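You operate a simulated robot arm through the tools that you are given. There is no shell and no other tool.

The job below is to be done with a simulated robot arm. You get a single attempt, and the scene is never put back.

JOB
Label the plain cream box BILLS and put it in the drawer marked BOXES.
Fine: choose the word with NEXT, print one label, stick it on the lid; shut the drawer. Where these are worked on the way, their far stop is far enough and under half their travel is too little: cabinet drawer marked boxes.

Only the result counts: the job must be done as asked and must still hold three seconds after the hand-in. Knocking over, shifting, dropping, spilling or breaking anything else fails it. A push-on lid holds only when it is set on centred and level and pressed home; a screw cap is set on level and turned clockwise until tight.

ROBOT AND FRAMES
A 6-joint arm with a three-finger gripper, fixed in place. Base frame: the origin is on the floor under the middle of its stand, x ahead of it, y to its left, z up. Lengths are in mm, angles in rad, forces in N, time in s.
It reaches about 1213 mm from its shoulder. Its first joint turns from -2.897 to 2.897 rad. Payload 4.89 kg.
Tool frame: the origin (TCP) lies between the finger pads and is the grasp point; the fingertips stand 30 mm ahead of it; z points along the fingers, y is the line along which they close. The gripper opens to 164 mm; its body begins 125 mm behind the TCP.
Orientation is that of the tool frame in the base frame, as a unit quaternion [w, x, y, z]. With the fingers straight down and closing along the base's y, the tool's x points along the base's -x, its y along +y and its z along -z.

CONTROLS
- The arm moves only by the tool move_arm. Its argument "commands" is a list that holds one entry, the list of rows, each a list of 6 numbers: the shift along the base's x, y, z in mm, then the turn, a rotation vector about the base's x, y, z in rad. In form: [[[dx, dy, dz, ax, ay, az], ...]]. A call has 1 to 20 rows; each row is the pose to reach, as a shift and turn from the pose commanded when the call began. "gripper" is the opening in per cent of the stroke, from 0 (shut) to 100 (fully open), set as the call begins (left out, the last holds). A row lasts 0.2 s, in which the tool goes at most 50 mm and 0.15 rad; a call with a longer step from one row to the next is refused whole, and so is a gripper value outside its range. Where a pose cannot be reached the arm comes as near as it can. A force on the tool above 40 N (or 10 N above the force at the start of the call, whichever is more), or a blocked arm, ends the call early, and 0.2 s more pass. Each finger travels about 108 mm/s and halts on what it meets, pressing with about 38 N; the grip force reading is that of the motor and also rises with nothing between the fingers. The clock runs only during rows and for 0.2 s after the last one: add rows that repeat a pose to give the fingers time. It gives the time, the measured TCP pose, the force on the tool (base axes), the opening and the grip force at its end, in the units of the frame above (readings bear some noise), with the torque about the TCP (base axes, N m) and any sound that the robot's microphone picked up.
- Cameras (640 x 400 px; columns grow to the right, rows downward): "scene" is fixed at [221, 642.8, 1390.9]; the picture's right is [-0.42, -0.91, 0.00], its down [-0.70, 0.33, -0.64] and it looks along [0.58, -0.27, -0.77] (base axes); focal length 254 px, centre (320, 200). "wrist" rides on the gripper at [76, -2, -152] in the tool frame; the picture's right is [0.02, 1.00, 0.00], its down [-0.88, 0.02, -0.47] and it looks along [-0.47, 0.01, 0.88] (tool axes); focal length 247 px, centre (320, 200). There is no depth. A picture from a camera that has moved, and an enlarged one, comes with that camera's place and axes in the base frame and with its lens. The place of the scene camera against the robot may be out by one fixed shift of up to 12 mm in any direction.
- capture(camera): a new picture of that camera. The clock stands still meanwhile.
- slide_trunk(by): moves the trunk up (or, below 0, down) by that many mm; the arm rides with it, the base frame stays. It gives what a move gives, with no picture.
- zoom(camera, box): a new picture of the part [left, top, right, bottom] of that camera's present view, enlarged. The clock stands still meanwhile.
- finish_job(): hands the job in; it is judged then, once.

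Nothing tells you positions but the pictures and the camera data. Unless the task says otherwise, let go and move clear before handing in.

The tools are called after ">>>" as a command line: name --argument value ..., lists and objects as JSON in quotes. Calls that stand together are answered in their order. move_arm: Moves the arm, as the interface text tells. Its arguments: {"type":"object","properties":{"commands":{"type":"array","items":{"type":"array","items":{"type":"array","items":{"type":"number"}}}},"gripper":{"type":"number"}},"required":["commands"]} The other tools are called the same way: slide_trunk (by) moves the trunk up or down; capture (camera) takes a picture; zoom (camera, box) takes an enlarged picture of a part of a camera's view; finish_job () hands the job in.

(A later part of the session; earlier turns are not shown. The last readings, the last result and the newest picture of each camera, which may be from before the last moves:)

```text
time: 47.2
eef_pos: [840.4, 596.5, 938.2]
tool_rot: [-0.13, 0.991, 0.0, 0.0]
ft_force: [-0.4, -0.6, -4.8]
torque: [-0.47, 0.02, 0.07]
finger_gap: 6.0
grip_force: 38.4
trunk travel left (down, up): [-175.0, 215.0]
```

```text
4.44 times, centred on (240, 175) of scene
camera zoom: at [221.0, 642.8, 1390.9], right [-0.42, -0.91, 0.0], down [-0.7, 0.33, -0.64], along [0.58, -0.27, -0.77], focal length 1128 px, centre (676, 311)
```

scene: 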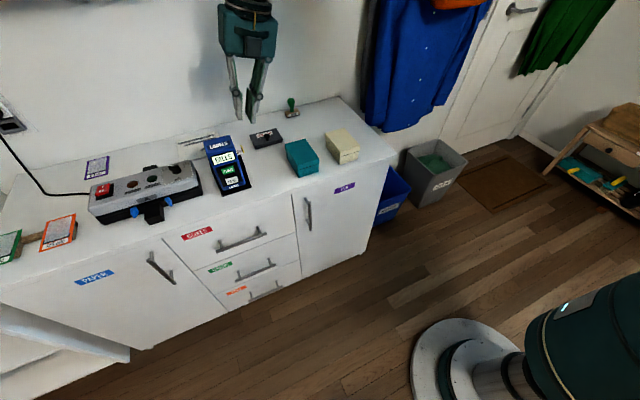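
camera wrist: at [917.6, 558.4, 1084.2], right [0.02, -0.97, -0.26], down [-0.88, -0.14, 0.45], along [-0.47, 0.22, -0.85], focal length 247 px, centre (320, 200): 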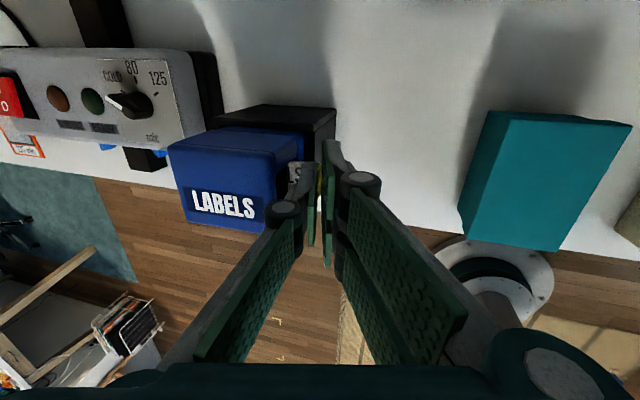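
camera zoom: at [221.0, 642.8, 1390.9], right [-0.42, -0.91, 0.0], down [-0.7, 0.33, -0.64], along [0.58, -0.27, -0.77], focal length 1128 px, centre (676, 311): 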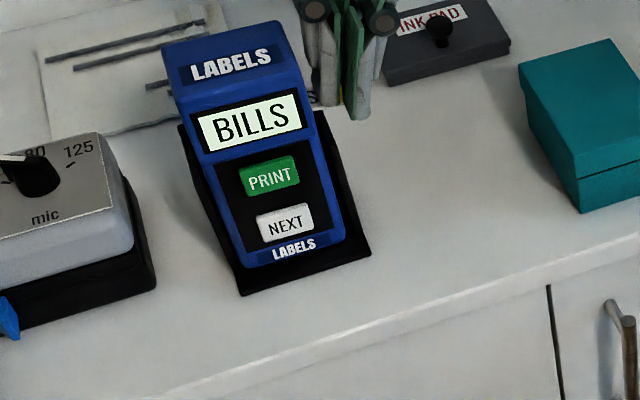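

The blue handset has shifted only about 2 mm under the grip moment, and the cradle hasn't moved. I'm pulling gently in −y a few millimetres and watching whether the label slides out.

>>> move_arm --commands '[[[0, -1.5, 0, 0, 0, 0], [0, -3, 0, 0, 0, 0], [0, -4, 0, 0, 0, 0]]]'

>>> zoom --camera "scene" --box '[190, 130, 290, 220]'

>>> zoom --camera "wrist" --box '[250, 100, 370, 200]'

```text
time: 48.0
eef_pos: [841.1, 592.4, 936.8]
tool_rot: [-0.129, 0.992, 0.0, 0.0]
ft_force: [0.4, 0.1, -3.8]
torque: [-0.37, 0.0, -0.01]
finger_gap: 6.1
grip_force: 37.4
trunk travel left (down, up): [-175.0, 215.0]
```

```text
4.44 times, centred on (240, 175) of scene
camera zoom: at [221.0, 642.8, 1390.9], right [-0.42, -0.91, 0.0], down [-0.7, 0.33, -0.64], along [0.58, -0.27, -0.77], focal length 1128 px, centre (676, 311)
```

zoom: 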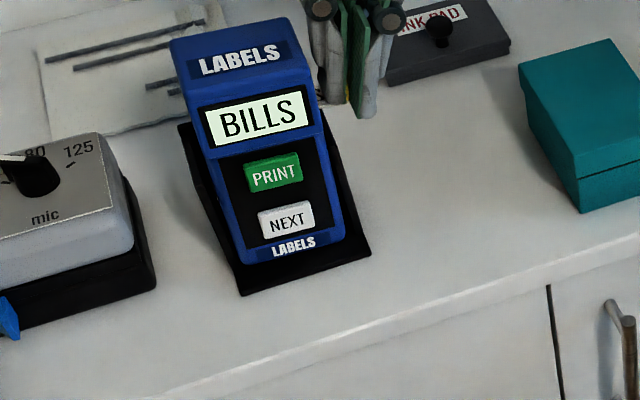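

```text
4.00 times, centred on (310, 150) of wrist
camera zoom: at [917.2, 554.4, 1084.3], right [0.02, -0.97, -0.26], down [-0.88, -0.14, 0.45], along [-0.47, 0.22, -0.85], focal length 988 px, centre (360, 400)
```

zoom: 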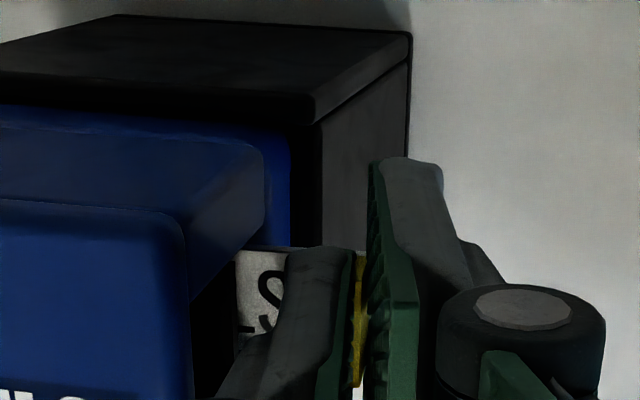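

The handset tips along with the pull because the tilted grip twists the tab, so this grip won't do. I'm setting it back down (+4 mm), opening gently, and will re-grip with less tilt and a shallower bite.

>>> move_arm --commands '[[[0, 1.5, 0, 0, 0, 0], [0, 3, 0, 0, 0, 0], [0, 4.2, 0, 0, 0, 0], [0, 4.2, 0, 0, 0, 0]]]'

>>> zoom --camera "scene" --box '[190, 130, 290, 220]'

>>> move_arm --commands '[[[0, 0, 0, 0, 0, 0], [0, 0, 0, 0, 0, 0], [0, 0, 0, 0, 0, 0]]]' --gripper 10

>>> zoom --camera "scene" --box '[190, 130, 290, 220]'

>>> zoom --camera "wrist" --box '[250, 100, 370, 200]'

```text
time: 49.0
eef_pos: [841.1, 596.5, 938.0]
tool_rot: [-0.13, 0.991, 0.0, -0.001]
ft_force: [-0.9, -2.3, -3.2]
torque: [-0.46, 0.04, 0.06]
finger_gap: 6.1
grip_force: 37.8
trunk travel left (down, up): [-175.0, 215.0]
```

```text
4.44 times, centred on (240, 175) of scene
camera zoom: at [221.0, 642.8, 1390.9], right [-0.42, -0.91, 0.0], down [-0.7, 0.33, -0.64], along [0.58, -0.27, -0.77], focal length 1128 px, centre (676, 311)
```

zoom: 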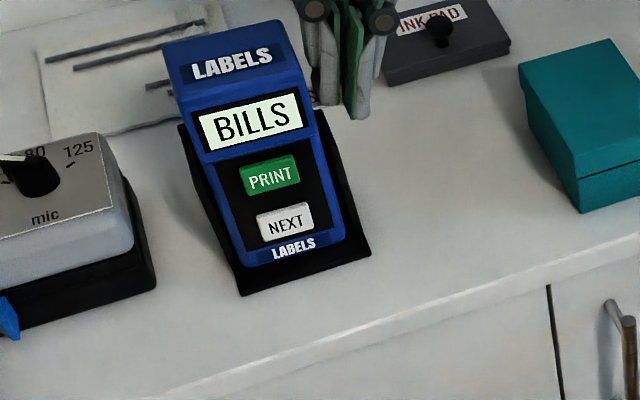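

```text
time: 49.8
eef_pos: [841.4, 597.2, 937.0]
tool_rot: [-0.13, 0.992, 0.0, 0.0]
ft_force: [0.5, 0.4, 1.2]
torque: [0.03, 0.0, -0.04]
finger_gap: 16.4
grip_force: 0.5
trunk travel left (down, up): [-175.0, 215.0]
```

```text
4.44 times, centred on (240, 175) of scene
camera zoom: at [221.0, 642.8, 1390.9], right [-0.42, -0.91, 0.0], down [-0.7, 0.33, -0.64], along [0.58, -0.27, -0.77], focal length 1128 px, centre (676, 311)
```

zoom: 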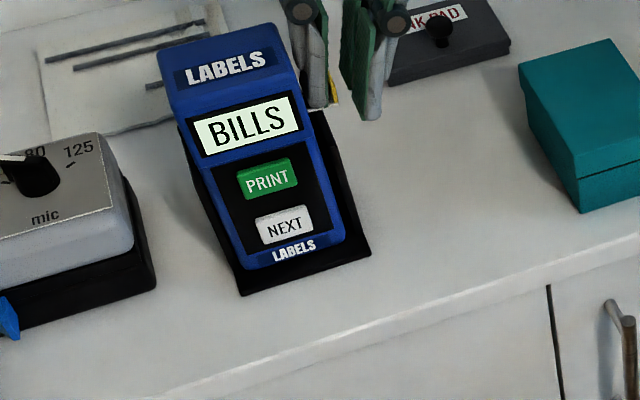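

```text
4.00 times, centred on (310, 150) of wrist
camera zoom: at [917.8, 558.4, 1084.7], right [0.02, -0.97, -0.26], down [-0.88, -0.14, 0.45], along [-0.47, 0.22, -0.85], focal length 988 px, centre (360, 400)
```

zoom: 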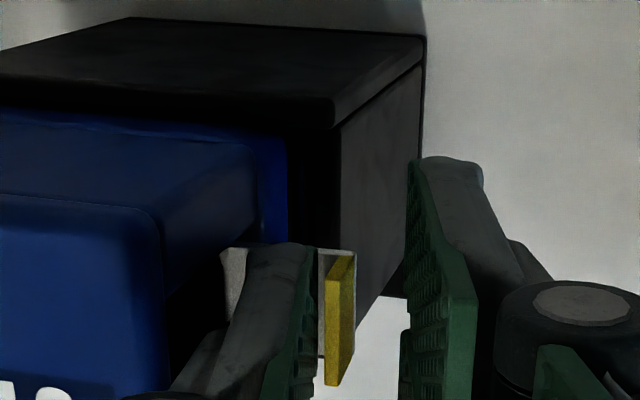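

The handset is back upright in its cradle. Re-measuring the single finger gives 11.5 mm (16 mm above the bracket), so an almost vertical approach fits; I'm rising and reducing the lean to 3°.

>>> move_arm --commands '[[[0, 0, 6, 0, 0, 0], [0, 0, 15, 0, 0, 0], [0, -1, 28, 0, 0, 0], [0, -2, 40, 0, 0, 0], [0, -1, 44, -0.1047, 0, 0], [0, 0, 44, -0.2094, 0, 0], [0, 0, 44, -0.2094, 0, 0]]]'

>>> zoom --camera "wrist" --box '[230, 90, 370, 200]'

>>> zoom --camera "scene" --box '[190, 100, 290, 200]'

```text
time: 51.4
eef_pos: [841.7, 596.0, 982.1]
tool_rot: [-0.026, 1.0, 0.0, 0.0]
ft_force: [0.1, 0.4, -0.9]
torque: [-0.03, -0.02, 0.01]
finger_gap: 16.5
grip_force: 0.0
trunk travel left (down, up): [-175.0, 215.0]
```

```text
3.64 times, centred on (300, 145) of wrist
camera zoom: at [917.8, 590.5, 1132.8], right [0.02, -1.0, -0.05], down [-0.88, -0.04, 0.47], along [-0.47, 0.03, -0.88], focal length 898 px, centre (393, 400)
```

zoom: 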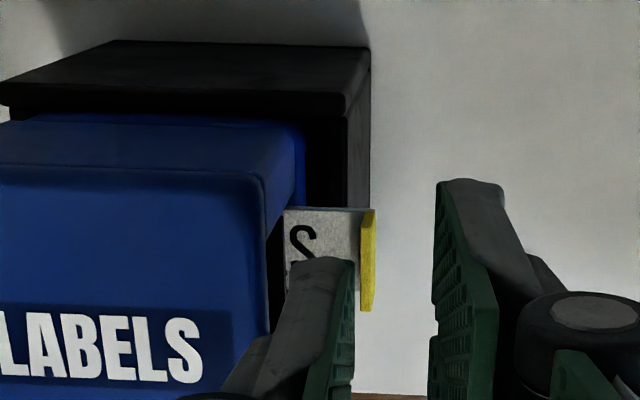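

```text
4.00 times, centred on (240, 150) of scene
camera zoom: at [221.0, 642.8, 1390.9], right [-0.42, -0.91, 0.0], down [-0.7, 0.33, -0.64], along [0.58, -0.27, -0.77], focal length 1015 px, centre (640, 400)
```

zoom: 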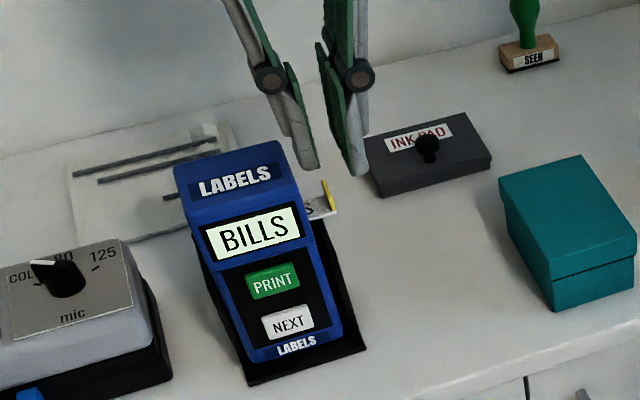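

From this near-vertical view the tab spans y 604.5–607.7 and the rim is at 624.6. I'm shifting +3 mm and lowering in two stages.

>>> move_arm --commands '[[[0, 3.2, 0, 0, 0, 0], [0, 3.2, -8, 0, 0, 0], [0, 3.2, -16, 0, 0, 0], [0, 3.2, -20, 0, 0, 0], [0, 3.2, -20, 0, 0, 0]]]'

>>> zoom --camera "wrist" --box '[250, 110, 370, 200]'

```text
time: 52.6
eef_pos: [841.6, 601.2, 962.7]
tool_rot: [-0.025, 1.0, 0.0, 0.0]
ft_force: [-0.4, -0.1, -0.2]
torque: [-0.04, -0.01, 0.04]
finger_gap: 16.3
grip_force: 0.0
trunk travel left (down, up): [-175.0, 215.0]
```

```text
4.44 times, centred on (310, 155) of wrist
camera zoom: at [917.4, 593.7, 1113.2], right [0.02, -1.0, -0.05], down [-0.88, -0.04, 0.47], along [-0.47, 0.03, -0.88], focal length 1098 px, centre (364, 400)
```

zoom: 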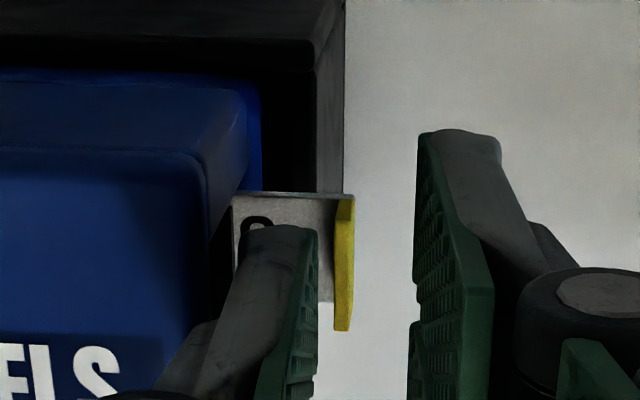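

The finger clears the tab by about 2 mm. I'm lowering the last 17 mm with a half-millimetre correction.

>>> move_arm --commands '[[[0, -0.5, -4, 0, 0, 0], [0, -0.5, -8, 0, 0, 0], [0, -0.5, -12, 0, 0, 0], [0, -0.5, -15, 0, 0, 0], [0, -0.5, -17, 0, 0, 0]]]'

>>> zoom --camera "wrist" --box '[250, 110, 370, 200]'

>>> zoom --camera "scene" --box '[190, 130, 290, 220]'

```text
time: 53.8
eef_pos: [841.6, 598.5, 945.2]
tool_rot: [-0.025, 1.0, 0.0, 0.001]
ft_force: [0.2, -10.4, 5.6]
torque: [0.22, 0.01, 0.0]
finger_gap: 12.4
grip_force: 0.1
trunk travel left (down, up): [-175.0, 215.0]
```

```text
4.44 times, centred on (310, 155) of wrist
camera zoom: at [917.1, 592.3, 1096.7], right [0.02, -1.0, -0.05], down [-0.88, -0.04, 0.47], along [-0.47, 0.04, -0.88], focal length 1098 px, centre (364, 400)
```

zoom: 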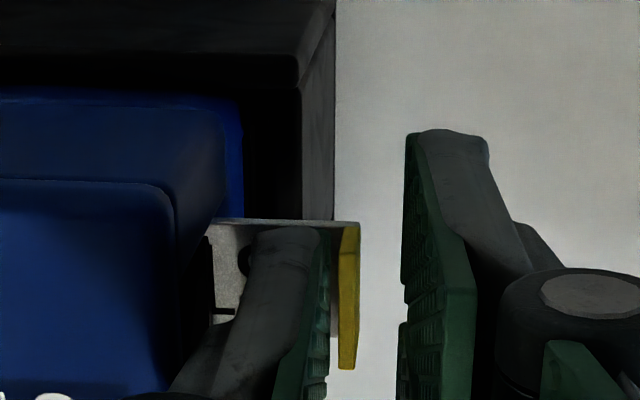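

```text
4.44 times, centred on (240, 175) of scene
camera zoom: at [221.0, 642.8, 1390.9], right [-0.42, -0.91, 0.0], down [-0.7, 0.33, -0.64], along [0.58, -0.27, -0.77], focal length 1128 px, centre (676, 311)
```

zoom: 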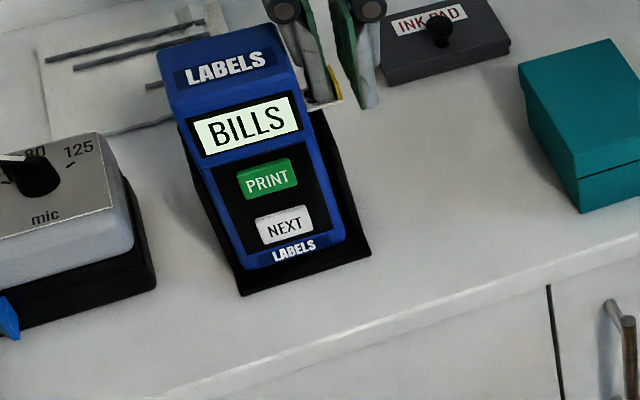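

The finger's bracket brushes the rim (about 10 N), but the tab is properly between the pads. I'm closing now, which also moves that finger away from the rim.

>>> move_arm --commands '[[[0, 0, 0, 0, 0, 0], [0, 0, 0, 0, 0, 0], [0, 0, 0, 0, 0, 0]]]' --gripper 0

>>> zoom --camera "wrist" --box '[250, 110, 370, 200]'

>>> zoom --camera "scene" --box '[190, 130, 290, 220]'

```text
time: 54.6
eef_pos: [840.9, 598.8, 945.7]
tool_rot: [-0.025, 1.0, 0.0, 0.0]
ft_force: [-0.2, 0.5, -0.5]
torque: [-0.03, -0.01, 0.04]
finger_gap: 5.9
grip_force: 38.4
trunk travel left (down, up): [-175.0, 215.0]
```

```text
4.44 times, centred on (310, 155) of wrist
camera zoom: at [917.1, 593.1, 1096.4], right [0.02, -1.0, -0.05], down [-0.88, -0.04, 0.47], along [-0.47, 0.03, -0.88], focal length 1098 px, centre (364, 400)
```

zoom: 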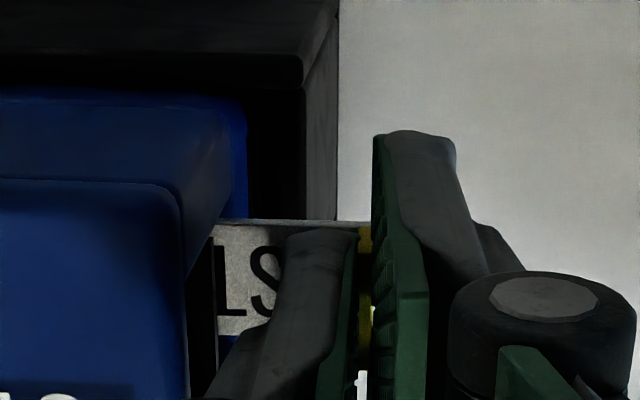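

```text
4.44 times, centred on (240, 175) of scene
camera zoom: at [221.0, 642.8, 1390.9], right [-0.42, -0.91, 0.0], down [-0.7, 0.33, -0.64], along [0.58, -0.27, -0.77], focal length 1128 px, centre (676, 311)
```

zoom: 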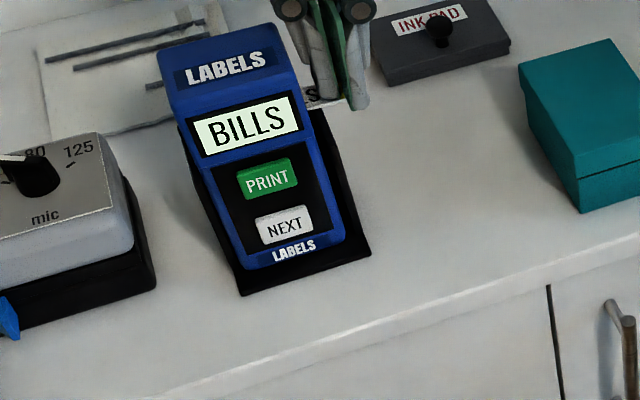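

The label has slid out further ("LS" is visible), forces are near zero and the handset stayed put. I'm pulling −y slowly.

>>> move_arm --commands '[[[0, -2, 0, 0, 0, 0], [0, -5, 0, 0, 0, 0], [0, -8, 0, 0, 0, 0], [0, -10, 0, 0, 0, 0]]]'

>>> zoom --camera "wrist" --box '[250, 110, 370, 200]'

>>> zoom --camera "scene" --box '[190, 130, 290, 220]'

```text
time: 55.6
eef_pos: [841.7, 589.1, 945.4]
tool_rot: [-0.025, 1.0, 0.0, 0.0]
ft_force: [0.1, 0.4, 0.4]
torque: [-0.03, 0.02, -0.05]
finger_gap: 6.0
grip_force: 38.1
trunk travel left (down, up): [-175.0, 215.0]
```

```text
4.44 times, centred on (310, 155) of wrist
camera zoom: at [917.5, 582.8, 1096.3], right [0.02, -1.0, -0.05], down [-0.88, -0.04, 0.47], along [-0.47, 0.03, -0.88], focal length 1098 px, centre (364, 400)
```

zoom: 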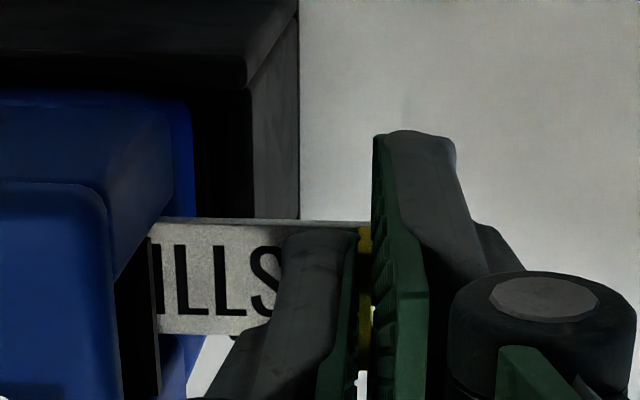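

```text
4.44 times, centred on (240, 175) of scene
camera zoom: at [221.0, 642.8, 1390.9], right [-0.42, -0.91, 0.0], down [-0.7, 0.33, -0.64], along [0.58, -0.27, -0.77], focal length 1128 px, centre (676, 311)
```

zoom: 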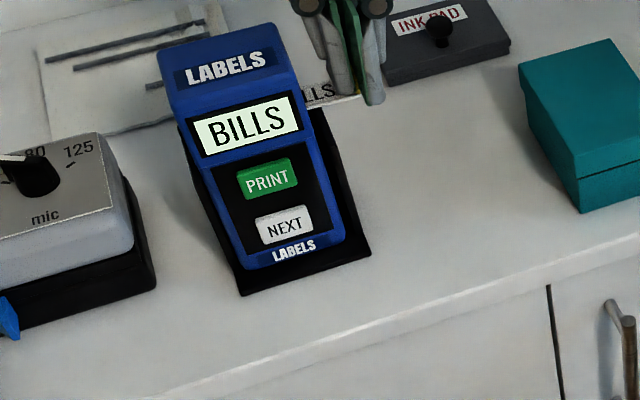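

It slides freely and "ILLS" is now visible. I'm continuing the pull until it's clear.

>>> move_arm --commands '[[[0, -5, 0, 0, 0, 0], [0, -10, 0, 0, 0, 0], [0, -15, 0, 0, 0, 0], [0, -20, 0, 0, 0, 0], [0, -25, 0, 0, 0, 0], [0, -30, 0, 0, 0, 0], [0, -35, 0, 0, 0, 0], [0, -40, 0, 0, 0, 0]]]'

>>> capture --camera "wrist"

>>> zoom --camera "scene" --box '[190, 130, 290, 220]'

```text
time: 57.4
eef_pos: [841.4, 550.5, 944.8]
tool_rot: [-0.025, 1.0, 0.0, 0.0]
ft_force: [-0.1, 0.8, -0.7]
torque: [0.0, 0.01, -0.01]
finger_gap: 5.8
grip_force: 38.2
trunk travel left (down, up): [-175.0, 215.0]
```

```text
taken
camera wrist: at [917.4, 543.3, 1096.3], right [0.02, -1.0, -0.05], down [-0.88, -0.04, 0.47], along [-0.47, 0.03, -0.88], focal length 247 px, centre (320, 200)
```

wrist: 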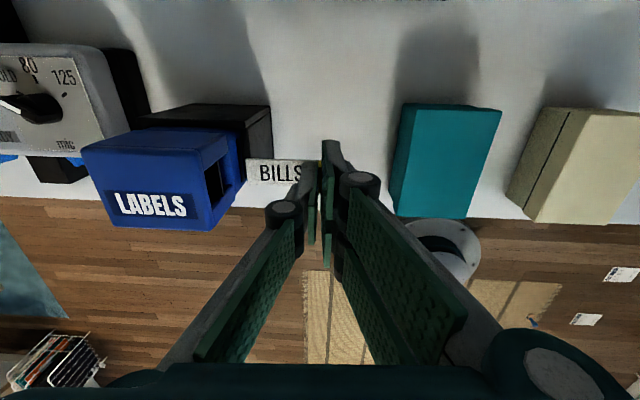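

```text
4.44 times, centred on (240, 175) of scene
camera zoom: at [221.0, 642.8, 1390.9], right [-0.42, -0.91, 0.0], down [-0.7, 0.33, -0.64], along [0.58, -0.27, -0.77], focal length 1128 px, centre (676, 311)
```

zoom: 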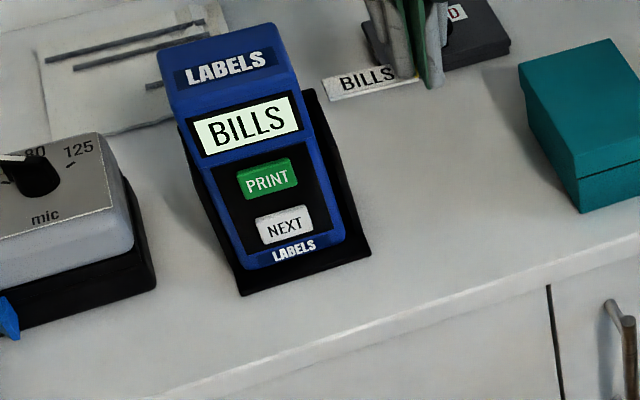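

The BILLS label is out and held, and the handset is still in its cradle. I'm lifting and moving over toward the cream box.

>>> move_arm --commands '[[[0, -5, 20, 0, 0, 0], [0, -10, 50, 0, 0, 0], [0, -30, 75, 0, 0, 0], [0, -70, 85, 0, 0, 0], [0, -115, 85, 0, 0, 0], [0, -160, 85, 0, 0, 0], [0, -160, 85, 0, 0, 0]]]'

>>> capture --camera "wrist"

>>> zoom --camera "wrist" --box '[230, 90, 380, 210]'

>>> capture --camera "scene"

```text
time: 59.0
eef_pos: [841.4, 391.1, 1029.7]
tool_rot: [-0.025, 1.0, -0.001, 0.001]
ft_force: [-0.4, -1.0, 0.1]
torque: [0.08, -0.02, 0.01]
finger_gap: 6.1
grip_force: 38.2
trunk travel left (down, up): [-175.0, 215.0]
```

```text
taken
camera wrist: at [917.6, 384.6, 1181.1], right [0.02, -1.0, -0.05], down [-0.88, -0.04, 0.47], along [-0.47, 0.04, -0.88], focal length 247 px, centre (320, 200)
```

wrist: 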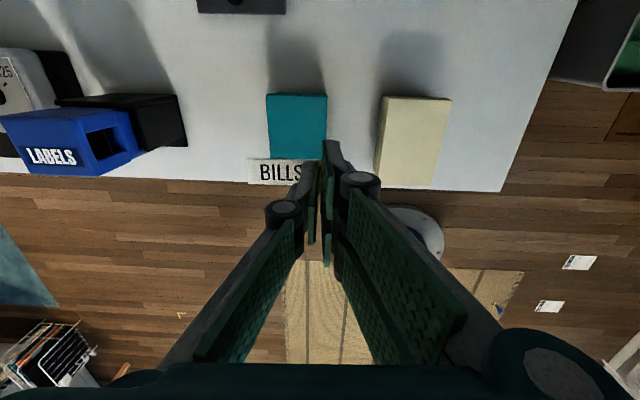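

```text
3.33 times, centred on (305, 150) of wrist
camera zoom: at [917.6, 384.6, 1181.1], right [0.02, -1.0, -0.05], down [-0.88, -0.04, 0.47], along [-0.47, 0.04, -0.88], focal length 823 px, centre (370, 367)
```

zoom: 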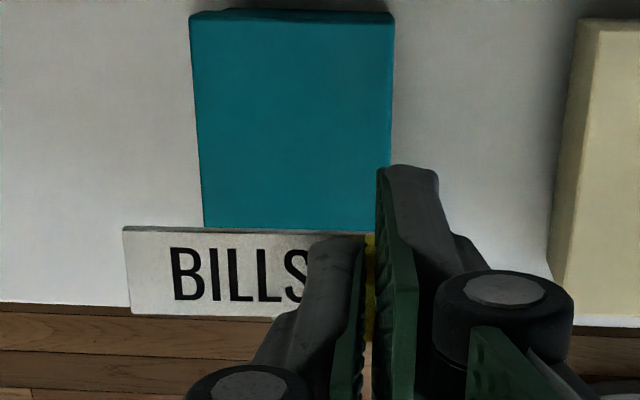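

```text
taken
```

scene: 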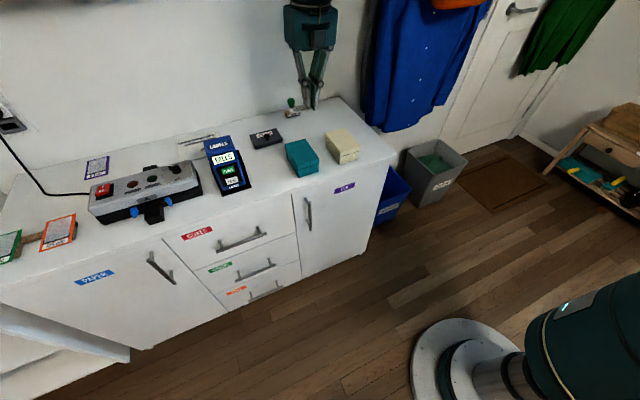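

The label is held flat, extending about 60 mm toward +y from the tab and about 40 mm below the TCP. I'll zoom in on the cream box to measure its lid.

>>> zoom --camera "wrist" --box '[340, 70, 500, 210]'

>>> zoom --camera "scene" --box '[270, 110, 380, 190]'

```text
2.86 times, centred on (420, 140) of wrist
camera zoom: at [917.6, 384.6, 1181.1], right [0.02, -1.0, -0.05], down [-0.88, -0.04, 0.47], along [-0.47, 0.04, -0.88], focal length 706 px, centre (34, 371)
```

zoom: 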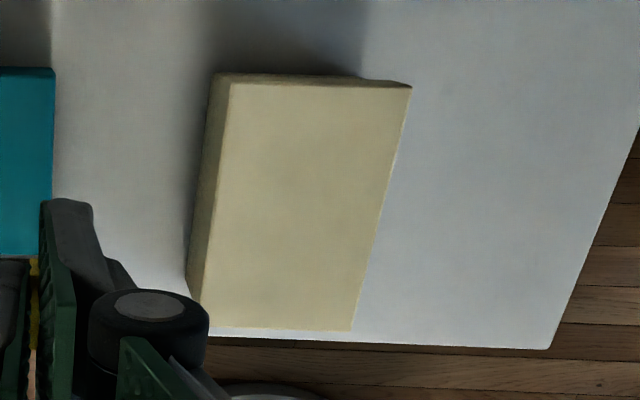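

```text
5.00 times, centred on (325, 150) of scene
camera zoom: at [221.0, 642.8, 1390.9], right [-0.42, -0.91, 0.0], down [-0.7, 0.33, -0.64], along [0.58, -0.27, -0.77], focal length 1269 px, centre (295, 450)
```

zoom: 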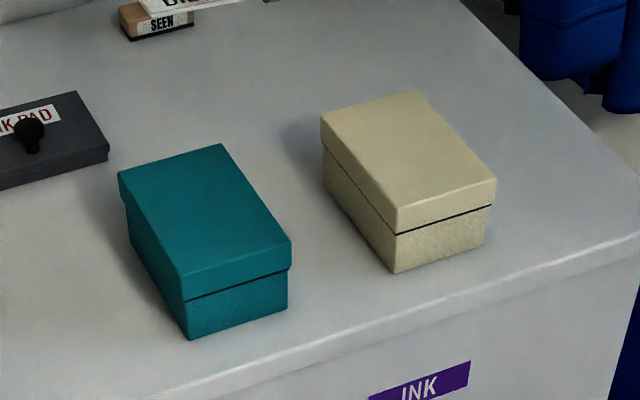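

Triangulation puts the cream lid top at z≈856, spanning x 774–887 and y 242–316 (centre about 830, 279). I'm moving so the label lies centred over it, leveling the tool slightly, and lowering part-way.

>>> move_arm --commands '[[[0, -40, 0, 0, 0, 0], [-4, -80, 0, -0.015, 0, 0], [-8, -120, 0, -0.03, 0, 0], [-11, -140.3, -10, -0.03, 0, 0], [-11, -140.3, -40, -0.03, 0, 0], [-11, -140.3, -75, -0.03, 0, 0], [-11, -140.3, -95, -0.03, 0, 0], [-11, -140.3, -95, -0.03, 0, 0]]]'

>>> capture --camera "wrist"

>>> zoom --camera "wrist" --box '[230, 90, 390, 220]'

>>> zoom --camera "scene" --box '[290, 90, 390, 180]'

```text
time: 60.8
eef_pos: [830.2, 250.6, 936.5]
tool_rot: [-0.01, 1.0, 0.0, 0.0]
ft_force: [0.8, -0.3, -1.0]
torque: [0.0, 0.03, -0.04]
finger_gap: 6.0
grip_force: 38.3
trunk travel left (down, up): [-175.0, 215.0]
```

```text
taken
camera wrist: at [906.3, 248.5, 1087.3], right [0.02, -1.0, -0.02], down [-0.88, -0.03, 0.47], along [-0.47, 0.01, -0.88], focal length 247 px, centre (320, 200)
```

wrist: 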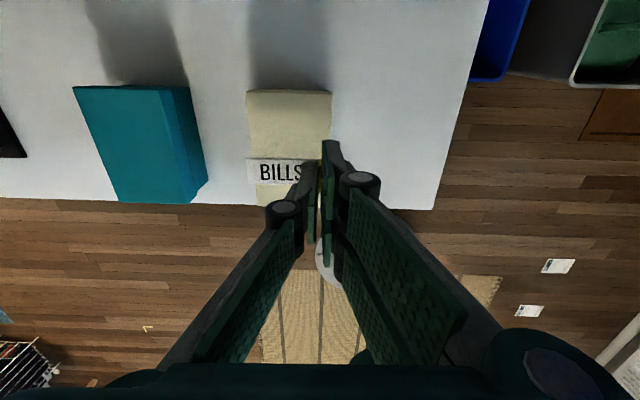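

```text
3.08 times, centred on (310, 155) of wrist
camera zoom: at [906.3, 248.5, 1087.3], right [0.02, -1.0, -0.02], down [-0.88, -0.03, 0.47], along [-0.47, 0.01, -0.88], focal length 760 px, centre (351, 338)
```

zoom: 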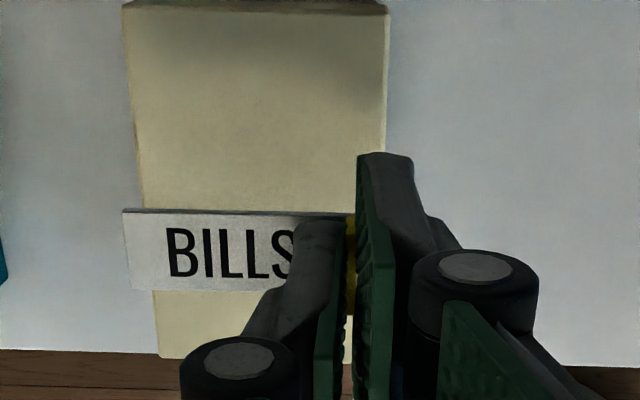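

```text
4.44 times, centred on (340, 135) of scene
camera zoom: at [221.0, 642.8, 1390.9], right [-0.42, -0.91, 0.0], down [-0.7, 0.33, -0.64], along [0.58, -0.27, -0.77], focal length 1128 px, centre (231, 489)
```

zoom: 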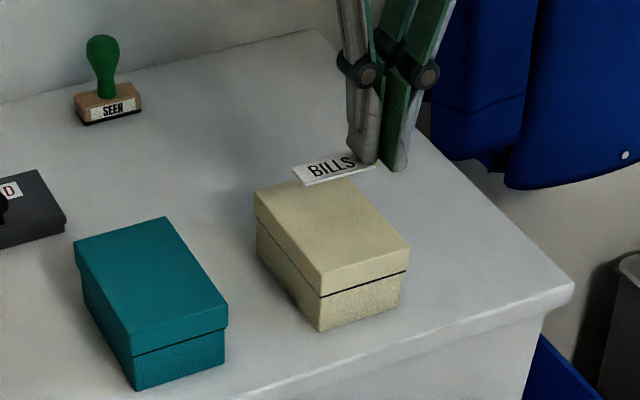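

The label is centred over the lid, with about 5 mm of margin at each end. I'm lowering to just above the lid.

>>> move_arm --commands '[[[0, 1.2, -15, 0, 0, 0], [0, 1.2, -28, 0, 0, 0], [0, 1.2, -34, 0, 0, 0], [0, 1.2, -34, 0, 0, 0]]]'

>>> zoom --camera "wrist" --box '[230, 90, 390, 220]'

>>> zoom --camera "scene" --box '[290, 90, 390, 180]'

```text
time: 61.8
eef_pos: [830.6, 250.4, 900.6]
tool_rot: [-0.01, 1.0, 0.0, -0.001]
ft_force: [0.3, 0.6, -0.7]
torque: [-0.01, 0.02, -0.01]
finger_gap: 5.9
grip_force: 38.7
trunk travel left (down, up): [-175.0, 215.0]
```

```text
3.08 times, centred on (310, 155) of wrist
camera zoom: at [907.2, 248.1, 1051.9], right [0.02, -1.0, -0.02], down [-0.88, -0.03, 0.47], along [-0.47, 0.01, -0.88], focal length 760 px, centre (351, 338)
```

zoom: 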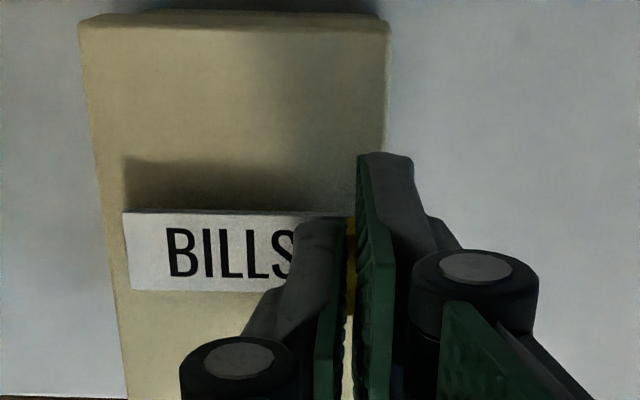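

```text
4.44 times, centred on (340, 135) of scene
camera zoom: at [221.0, 642.8, 1390.9], right [-0.42, -0.91, 0.0], down [-0.7, 0.33, -0.64], along [0.58, -0.27, -0.77], focal length 1128 px, centre (231, 489)
```

zoom: 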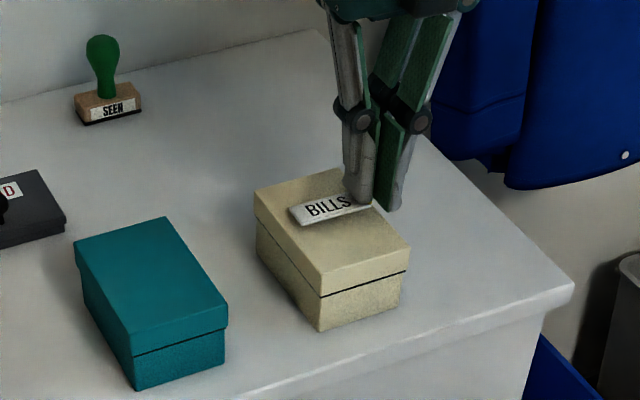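

The label is hovering about 5 mm above the lid, nicely centred. I'm lowering in 1 mm steps until it touches.

>>> move_arm --commands '[[[0, -1, -1, 0, 0, 0], [0, -1, -2, 0, 0, 0], [0, -1, -3, 0, 0, 0], [0, -1, -4, 0, 0, 0]]]'

>>> zoom --camera "scene" --box '[310, 110, 380, 180]'

```text
time: 62.8
eef_pos: [830.9, 249.4, 897.4]
tool_rot: [-0.01, 1.0, 0.0, 0.0]
ft_force: [0.2, 0.3, 0.8]
torque: [0.02, 0.01, 0.02]
finger_gap: 5.9
grip_force: 38.1
trunk travel left (down, up): [-175.0, 215.0]
```

```text
5.71 times, centred on (345, 145) of scene
camera zoom: at [221.0, 642.8, 1390.9], right [-0.42, -0.91, 0.0], down [-0.7, 0.33, -0.64], along [0.58, -0.27, -0.77], focal length 1450 px, centre (177, 514)
```

zoom: 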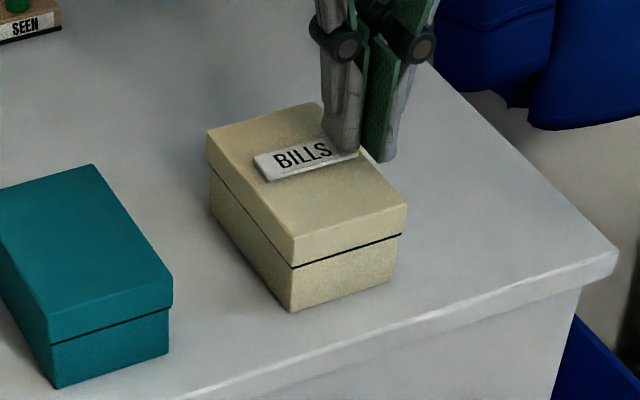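

There's no contact force yet, so I'll continue down gently.

>>> move_arm --commands '[[[0, 0, -1, 0, 0, 0], [0, 0, -2, 0, 0, 0], [0, 0, -3, 0, 0, 0]]]'

>>> zoom --camera "scene" --box '[310, 110, 380, 180]'

```text
time: 63.6
eef_pos: [830.7, 249.8, 895.7]
tool_rot: [-0.01, 1.0, -0.001, 0.0]
ft_force: [2.5, 1.1, 9.9]
torque: [0.01, -0.06, 0.01]
finger_gap: 6.1
grip_force: 38.1
trunk travel left (down, up): [-175.0, 215.0]
```

```text
5.71 times, centred on (345, 145) of scene
camera zoom: at [221.0, 642.8, 1390.9], right [-0.42, -0.91, 0.0], down [-0.7, 0.33, -0.64], along [0.58, -0.27, -0.77], focal length 1450 px, centre (177, 514)
```

zoom: 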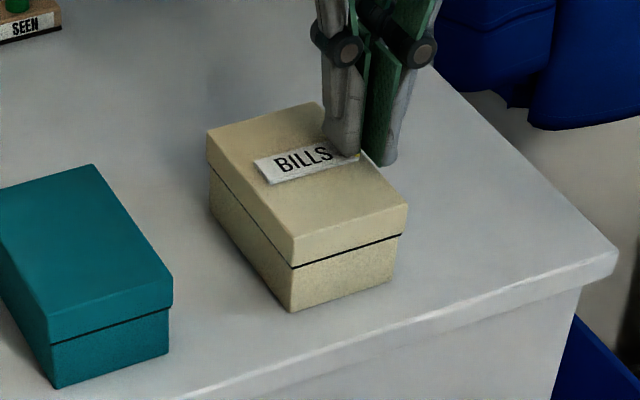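

The label is touching (about 10 N), tab end first. I'm rotating slightly to press the far end flat, with a bit more pressure.

>>> move_arm --commands '[[[0, 0, 0, -0.012, 0, 0], [0, 0, 0, -0.024, 0, 0], [0, 0, -0.7, -0.024, 0, 0], [0, 0, -0.7, -0.024, 0, 0]]]'

>>> zoom --camera "scene" --box '[320, 120, 370, 165]'

>>> zoom --camera "wrist" --box '[230, 90, 390, 220]'

```text
time: 64.6
eef_pos: [829.7, 248.9, 894.6]
tool_rot: [0.001, 1.0, 0.001, 0.001]
ft_force: [3.0, 1.9, 13.6]
torque: [0.09, -0.12, 0.02]
finger_gap: 6.2
grip_force: 37.7
trunk travel left (down, up): [-175.0, 215.0]
```

```text
8.89 times, centred on (345, 142) of scene
camera zoom: at [221.0, 642.8, 1390.9], right [-0.42, -0.91, 0.0], down [-0.7, 0.33, -0.64], along [0.58, -0.27, -0.77], focal length 2256 px, centre (98, 711)
```

zoom: 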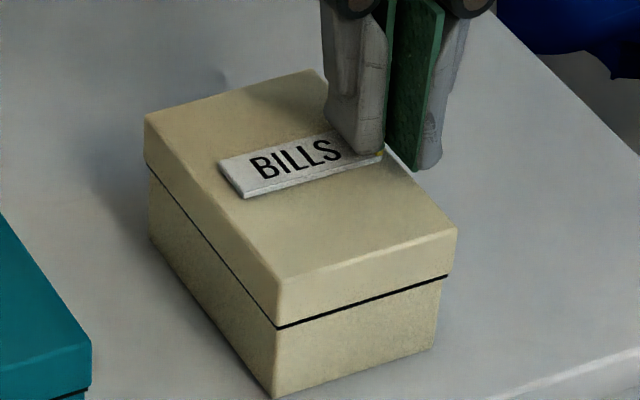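

```text
3.08 times, centred on (310, 155) of wrist
camera zoom: at [905.9, 250.8, 1045.9], right [0.02, -1.0, 0.0], down [-0.88, -0.02, 0.47], along [-0.47, -0.01, -0.88], focal length 760 px, centre (351, 338)
```

zoom: 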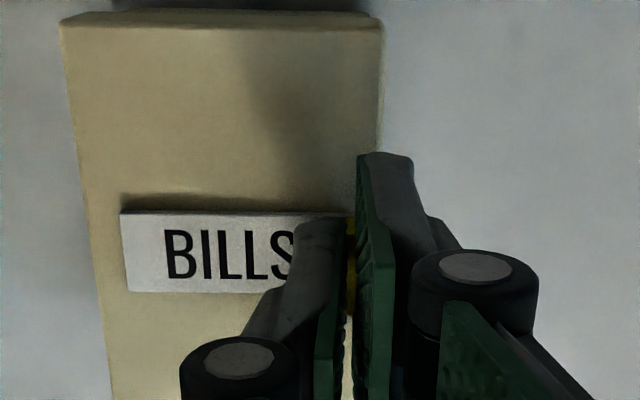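

The label lies flat on the lid under light pressure. I'm letting go of the tab.

>>> move_arm --commands '[[[0, 0, 0, 0, 0, 0], [0, 0, 0, 0, 0, 0], [0, 0, 0, 0, 0, 0]]]' --gripper 14

>>> zoom --camera "scene" --box '[320, 120, 370, 165]'

>>> zoom --camera "wrist" --box '[230, 90, 390, 220]'

```text
time: 65.4
eef_pos: [829.7, 248.4, 894.1]
tool_rot: [0.001, 1.0, 0.0, 0.0]
ft_force: [-0.1, 0.0, 0.3]
torque: [0.0, 0.0, 0.0]
finger_gap: 23.0
grip_force: 0.0
trunk travel left (down, up): [-175.0, 215.0]
```

```text
8.89 times, centred on (345, 142) of scene
camera zoom: at [221.0, 642.8, 1390.9], right [-0.42, -0.91, 0.0], down [-0.7, 0.33, -0.64], along [0.58, -0.27, -0.77], focal length 2256 px, centre (98, 711)
```

zoom: 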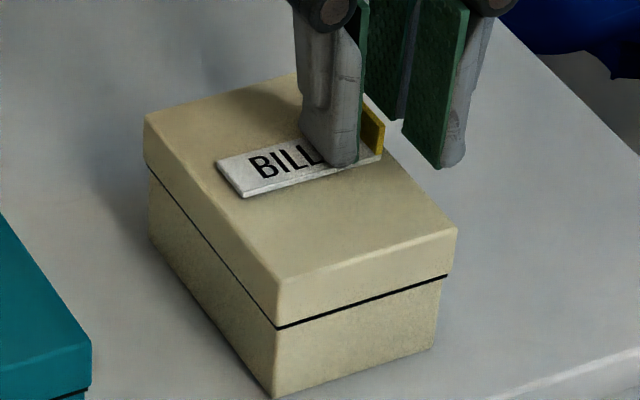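

```text
3.08 times, centred on (310, 155) of wrist
camera zoom: at [906.2, 250.9, 1045.4], right [0.02, -1.0, 0.0], down [-0.88, -0.02, 0.47], along [-0.47, -0.01, -0.88], focal length 760 px, centre (351, 338)
```

zoom: 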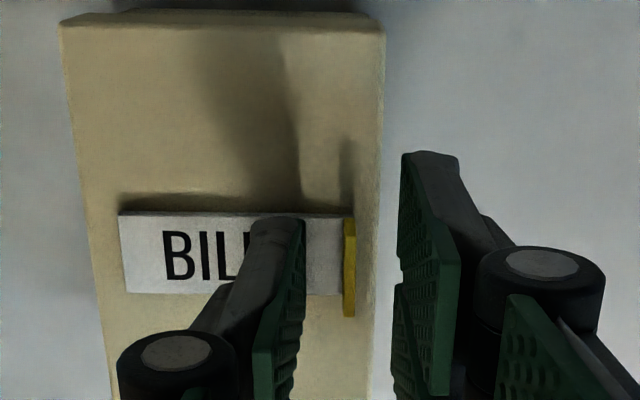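

The tab is released and the label is on the lid. I'm raising straight up.

>>> move_arm --commands '[[[0, 0, 10, 0, 0, 0], [0, 0, 30, 0, 0, 0], [0, 0, 60, 0, 0, 0], [0, 0, 90, 0, 0, 0], [0, 0, 90, 0, 0, 0]]]'

>>> zoom --camera "scene" --box '[320, 120, 370, 165]'

>>> zoom --camera "wrist" --box '[230, 90, 390, 220]'

```text
time: 66.6
eef_pos: [827.9, 249.7, 984.5]
tool_rot: [0.002, 1.0, 0.0, 0.0]
ft_force: [0.7, 0.5, 0.5]
torque: [0.02, -0.02, 0.02]
finger_gap: 22.8
grip_force: 0.0
trunk travel left (down, up): [-175.0, 215.0]
```

```text
8.89 times, centred on (345, 142) of scene
camera zoom: at [221.0, 642.8, 1390.9], right [-0.42, -0.91, 0.0], down [-0.7, 0.33, -0.64], along [0.58, -0.27, -0.77], focal length 2256 px, centre (98, 711)
```

zoom: 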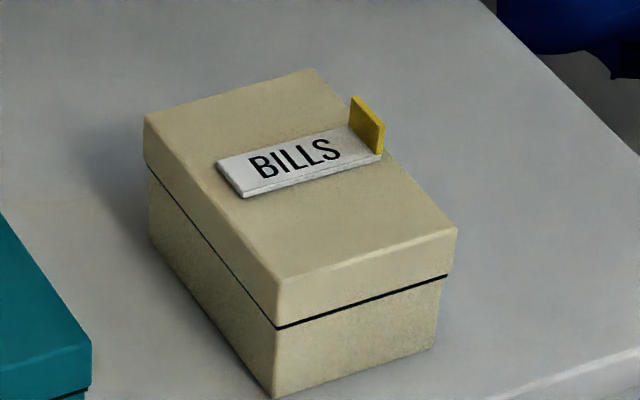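

```text
3.08 times, centred on (310, 155) of wrist
camera zoom: at [904.7, 250.5, 1135.2], right [0.02, -1.0, 0.0], down [-0.88, -0.02, 0.47], along [-0.47, -0.01, -0.88], focal length 760 px, centre (351, 338)
```

zoom: 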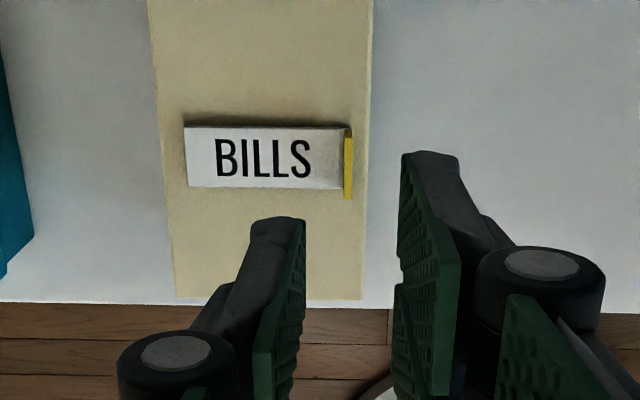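

The label sits on the lid, straight and centred. To make sure it sticks, I'll close the fingers and press gently on its middle.

>>> move_arm --commands '[[[1, 15, 0, 0, 0, 0], [1, 29, 0, 0, 0, 0], [1, 29, -30, 0, 0, 0], [1, 29, -60, 0, 0, 0], [1, 29, -80, 0, 0, 0], [1, 29, -87, 0, 0, 0], [1, 29, -87, 0, 0, 0]]]' --gripper 0

>>> zoom --camera "scene" --box '[320, 110, 370, 160]'

```text
time: 68.2
eef_pos: [832.0, 277.4, 896.2]
tool_rot: [0.001, 1.0, 0.0, -0.001]
ft_force: [1.0, -0.4, 0.3]
torque: [-0.05, 0.08, -0.03]
finger_gap: 0.0
grip_force: 37.8
trunk travel left (down, up): [-175.0, 215.0]
```

```text
8.00 times, centred on (345, 135) of scene
camera zoom: at [221.0, 642.8, 1390.9], right [-0.42, -0.91, 0.0], down [-0.7, 0.33, -0.64], along [0.58, -0.27, -0.77], focal length 2031 px, centre (120, 720)
```

zoom: 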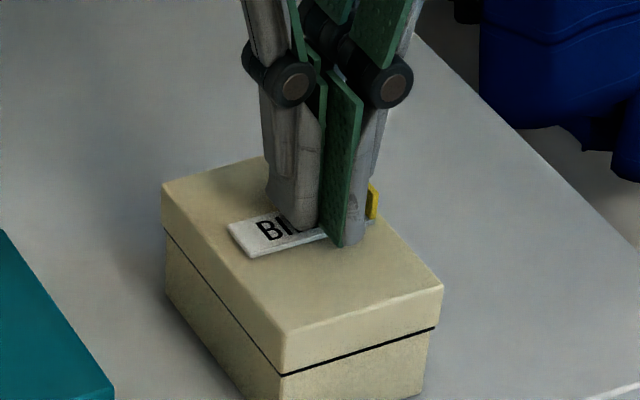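

>>> move_arm --commands '[[[0, 0, -2, 0, 0, 0], [0, 0, -4, 0, 0, 0], [0, 0, -5.5, 0, 0, 0], [0, 0, -7, 0, 0, 0]]]'

```text
time: 69.2
eef_pos: [830.5, 278.7, 889.1]
tool_rot: [0.002, 1.0, 0.0, 0.0]
ft_force: [-0.2, -0.5, 4.7]
torque: [0.01, -0.01, -0.03]
finger_gap: 5.6
grip_force: 38.7
trunk travel left (down, up): [-175.0, 215.0]
```

Contact has begun (about 5 N). I'm pressing slightly more.

>>> move_arm --commands '[[[0, 0, -1, 0, 0, 0], [0, 0, -2, 0, 0, 0], [0, 0, -2, 0, 0, 0]]]'

>>> move_arm --commands '[[[0, 0, 8, 0, 0, 0], [0, 0, 30, 0, 0, 0], [0, 0, 70, 0, 0, 0], [0, 0, 110, 0, 0, 0], [0, 0, 110, 0, 0, 0]]]'

>>> zoom --camera "scene" --box '[320, 120, 370, 165]'

>>> capture --camera "wrist"

>>> capture --camera "scene"

```text
time: 70.0
eef_pos: [831.2, 277.5, 889.1]
tool_rot: [0.002, 1.0, 0.0, 0.001]
ft_force: [6.9, 0.5, 29.8]
torque: [0.03, -0.2, 0.03]
finger_gap: 5.9
grip_force: 37.8
trunk travel left (down, up): [-175.0, 215.0]
```

```text
time: 71.2
eef_pos: [830.2, 278.1, 995.4]
tool_rot: [0.002, 1.0, 0.0, 0.0]
ft_force: [-0.4, 0.2, -0.6]
torque: [0.02, -0.09, 0.0]
finger_gap: 0.0
grip_force: 38.2
trunk travel left (down, up): [-175.0, 215.0]
```

```text
8.89 times, centred on (345, 142) of scene
camera zoom: at [221.0, 642.8, 1390.9], right [-0.42, -0.91, 0.0], down [-0.7, 0.33, -0.64], along [0.58, -0.27, -0.77], focal length 2256 px, centre (98, 711)
```

zoom: 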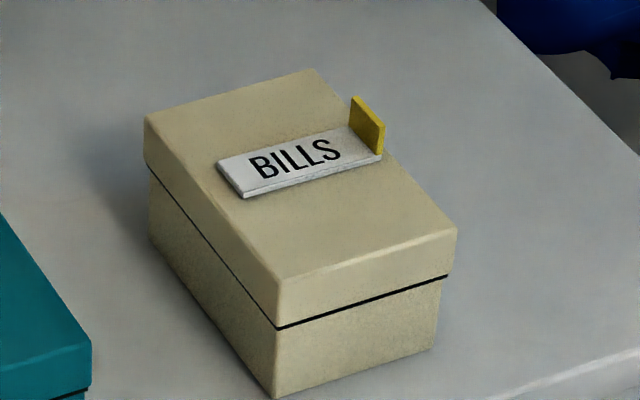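

```text
taken
camera wrist: at [906.2, 280.1, 1148.3], right [0.02, -1.0, 0.0], down [-0.88, -0.02, 0.47], along [-0.47, -0.01, -0.88], focal length 247 px, centre (320, 200)
```

wrist: 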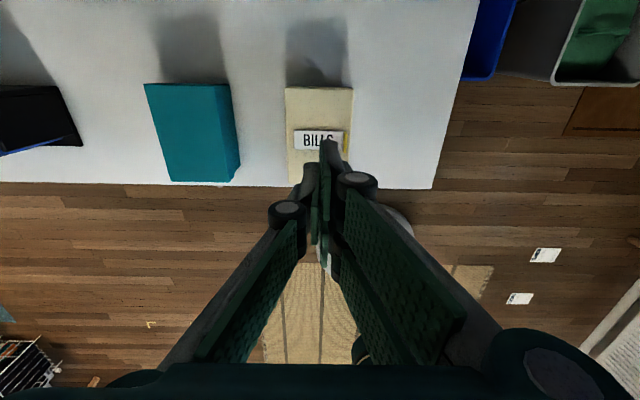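

```text
taken
```

scene: 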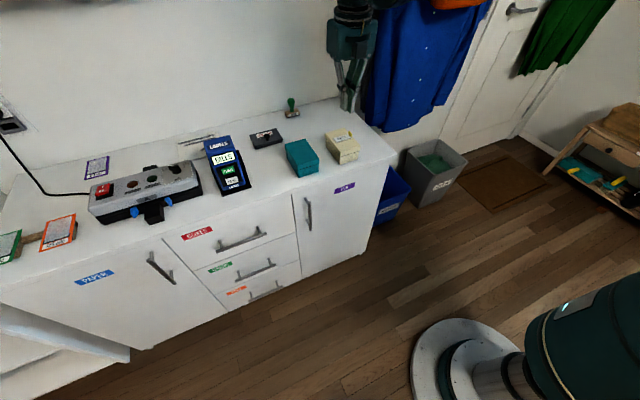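

The label held under a 30 N press and sits firmly on the lid. Next is the BOXES drawer: I'm moving out in front of the cabinet while turning the tool to point 45° forward-down, with the closing direction across the bar handle.

>>> move_arm --commands '[[[-30, 15, 0, 0.0512, -0.0512, -0.1235], [-60, 40, 0, 0.1023, -0.1023, -0.247], [-90, 65, 0, 0.1535, -0.1535, -0.3705], [-120, 92, 0, 0.2046, -0.2046, -0.494], [-150, 120, -10, 0.2558, -0.2558, -0.6175], [-180, 148, -20, 0.307, -0.307, -0.741], [-210, 176, -30, 0.3581, -0.3581, -0.8645], [-240, 204, -40, 0.4093, -0.4093, -0.988], [-270, 232, -55, 0.4604, -0.4604, -1.1115], [-300, 262, -70, 0.5116, -0.5116, -1.235], [-325, 292, -85, 0.5628, -0.5628, -1.3585], [-350, 322, -95, 0.6139, -0.6139, -1.4821], [-350, 322, -95, 0.6139, -0.6139, -1.4821]]]'

>>> capture --camera "wrist"

>>> capture --camera "scene"

```text
time: 74.0
eef_pos: [481.4, 600.7, 903.7]
tool_rot: [0.27, -0.654, 0.654, -0.269]
ft_force: [1.3, 0.2, -0.8]
torque: [-0.02, 0.06, -0.02]
finger_gap: 0.1
grip_force: 37.5
trunk travel left (down, up): [-175.0, 215.0]
```

```text
taken
camera wrist: at [374.9, 523.8, 1012.2], right [-0.71, -0.02, -0.71], down [-0.35, 0.88, 0.32], along [0.61, 0.47, -0.63], focal length 247 px, centre (320, 200)
```

wrist: 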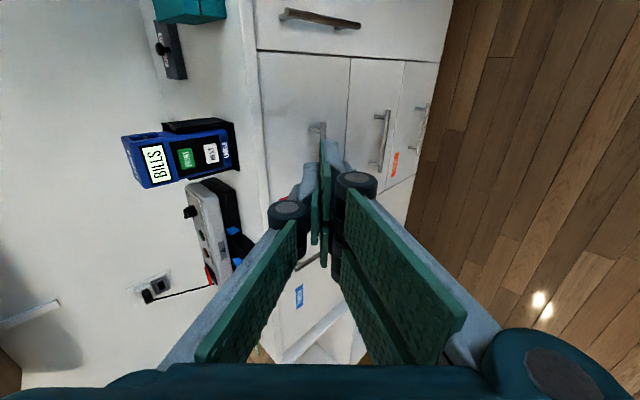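

```text
taken
```

scene: 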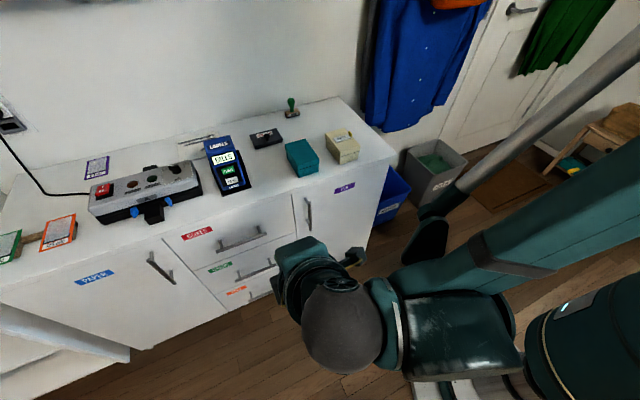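

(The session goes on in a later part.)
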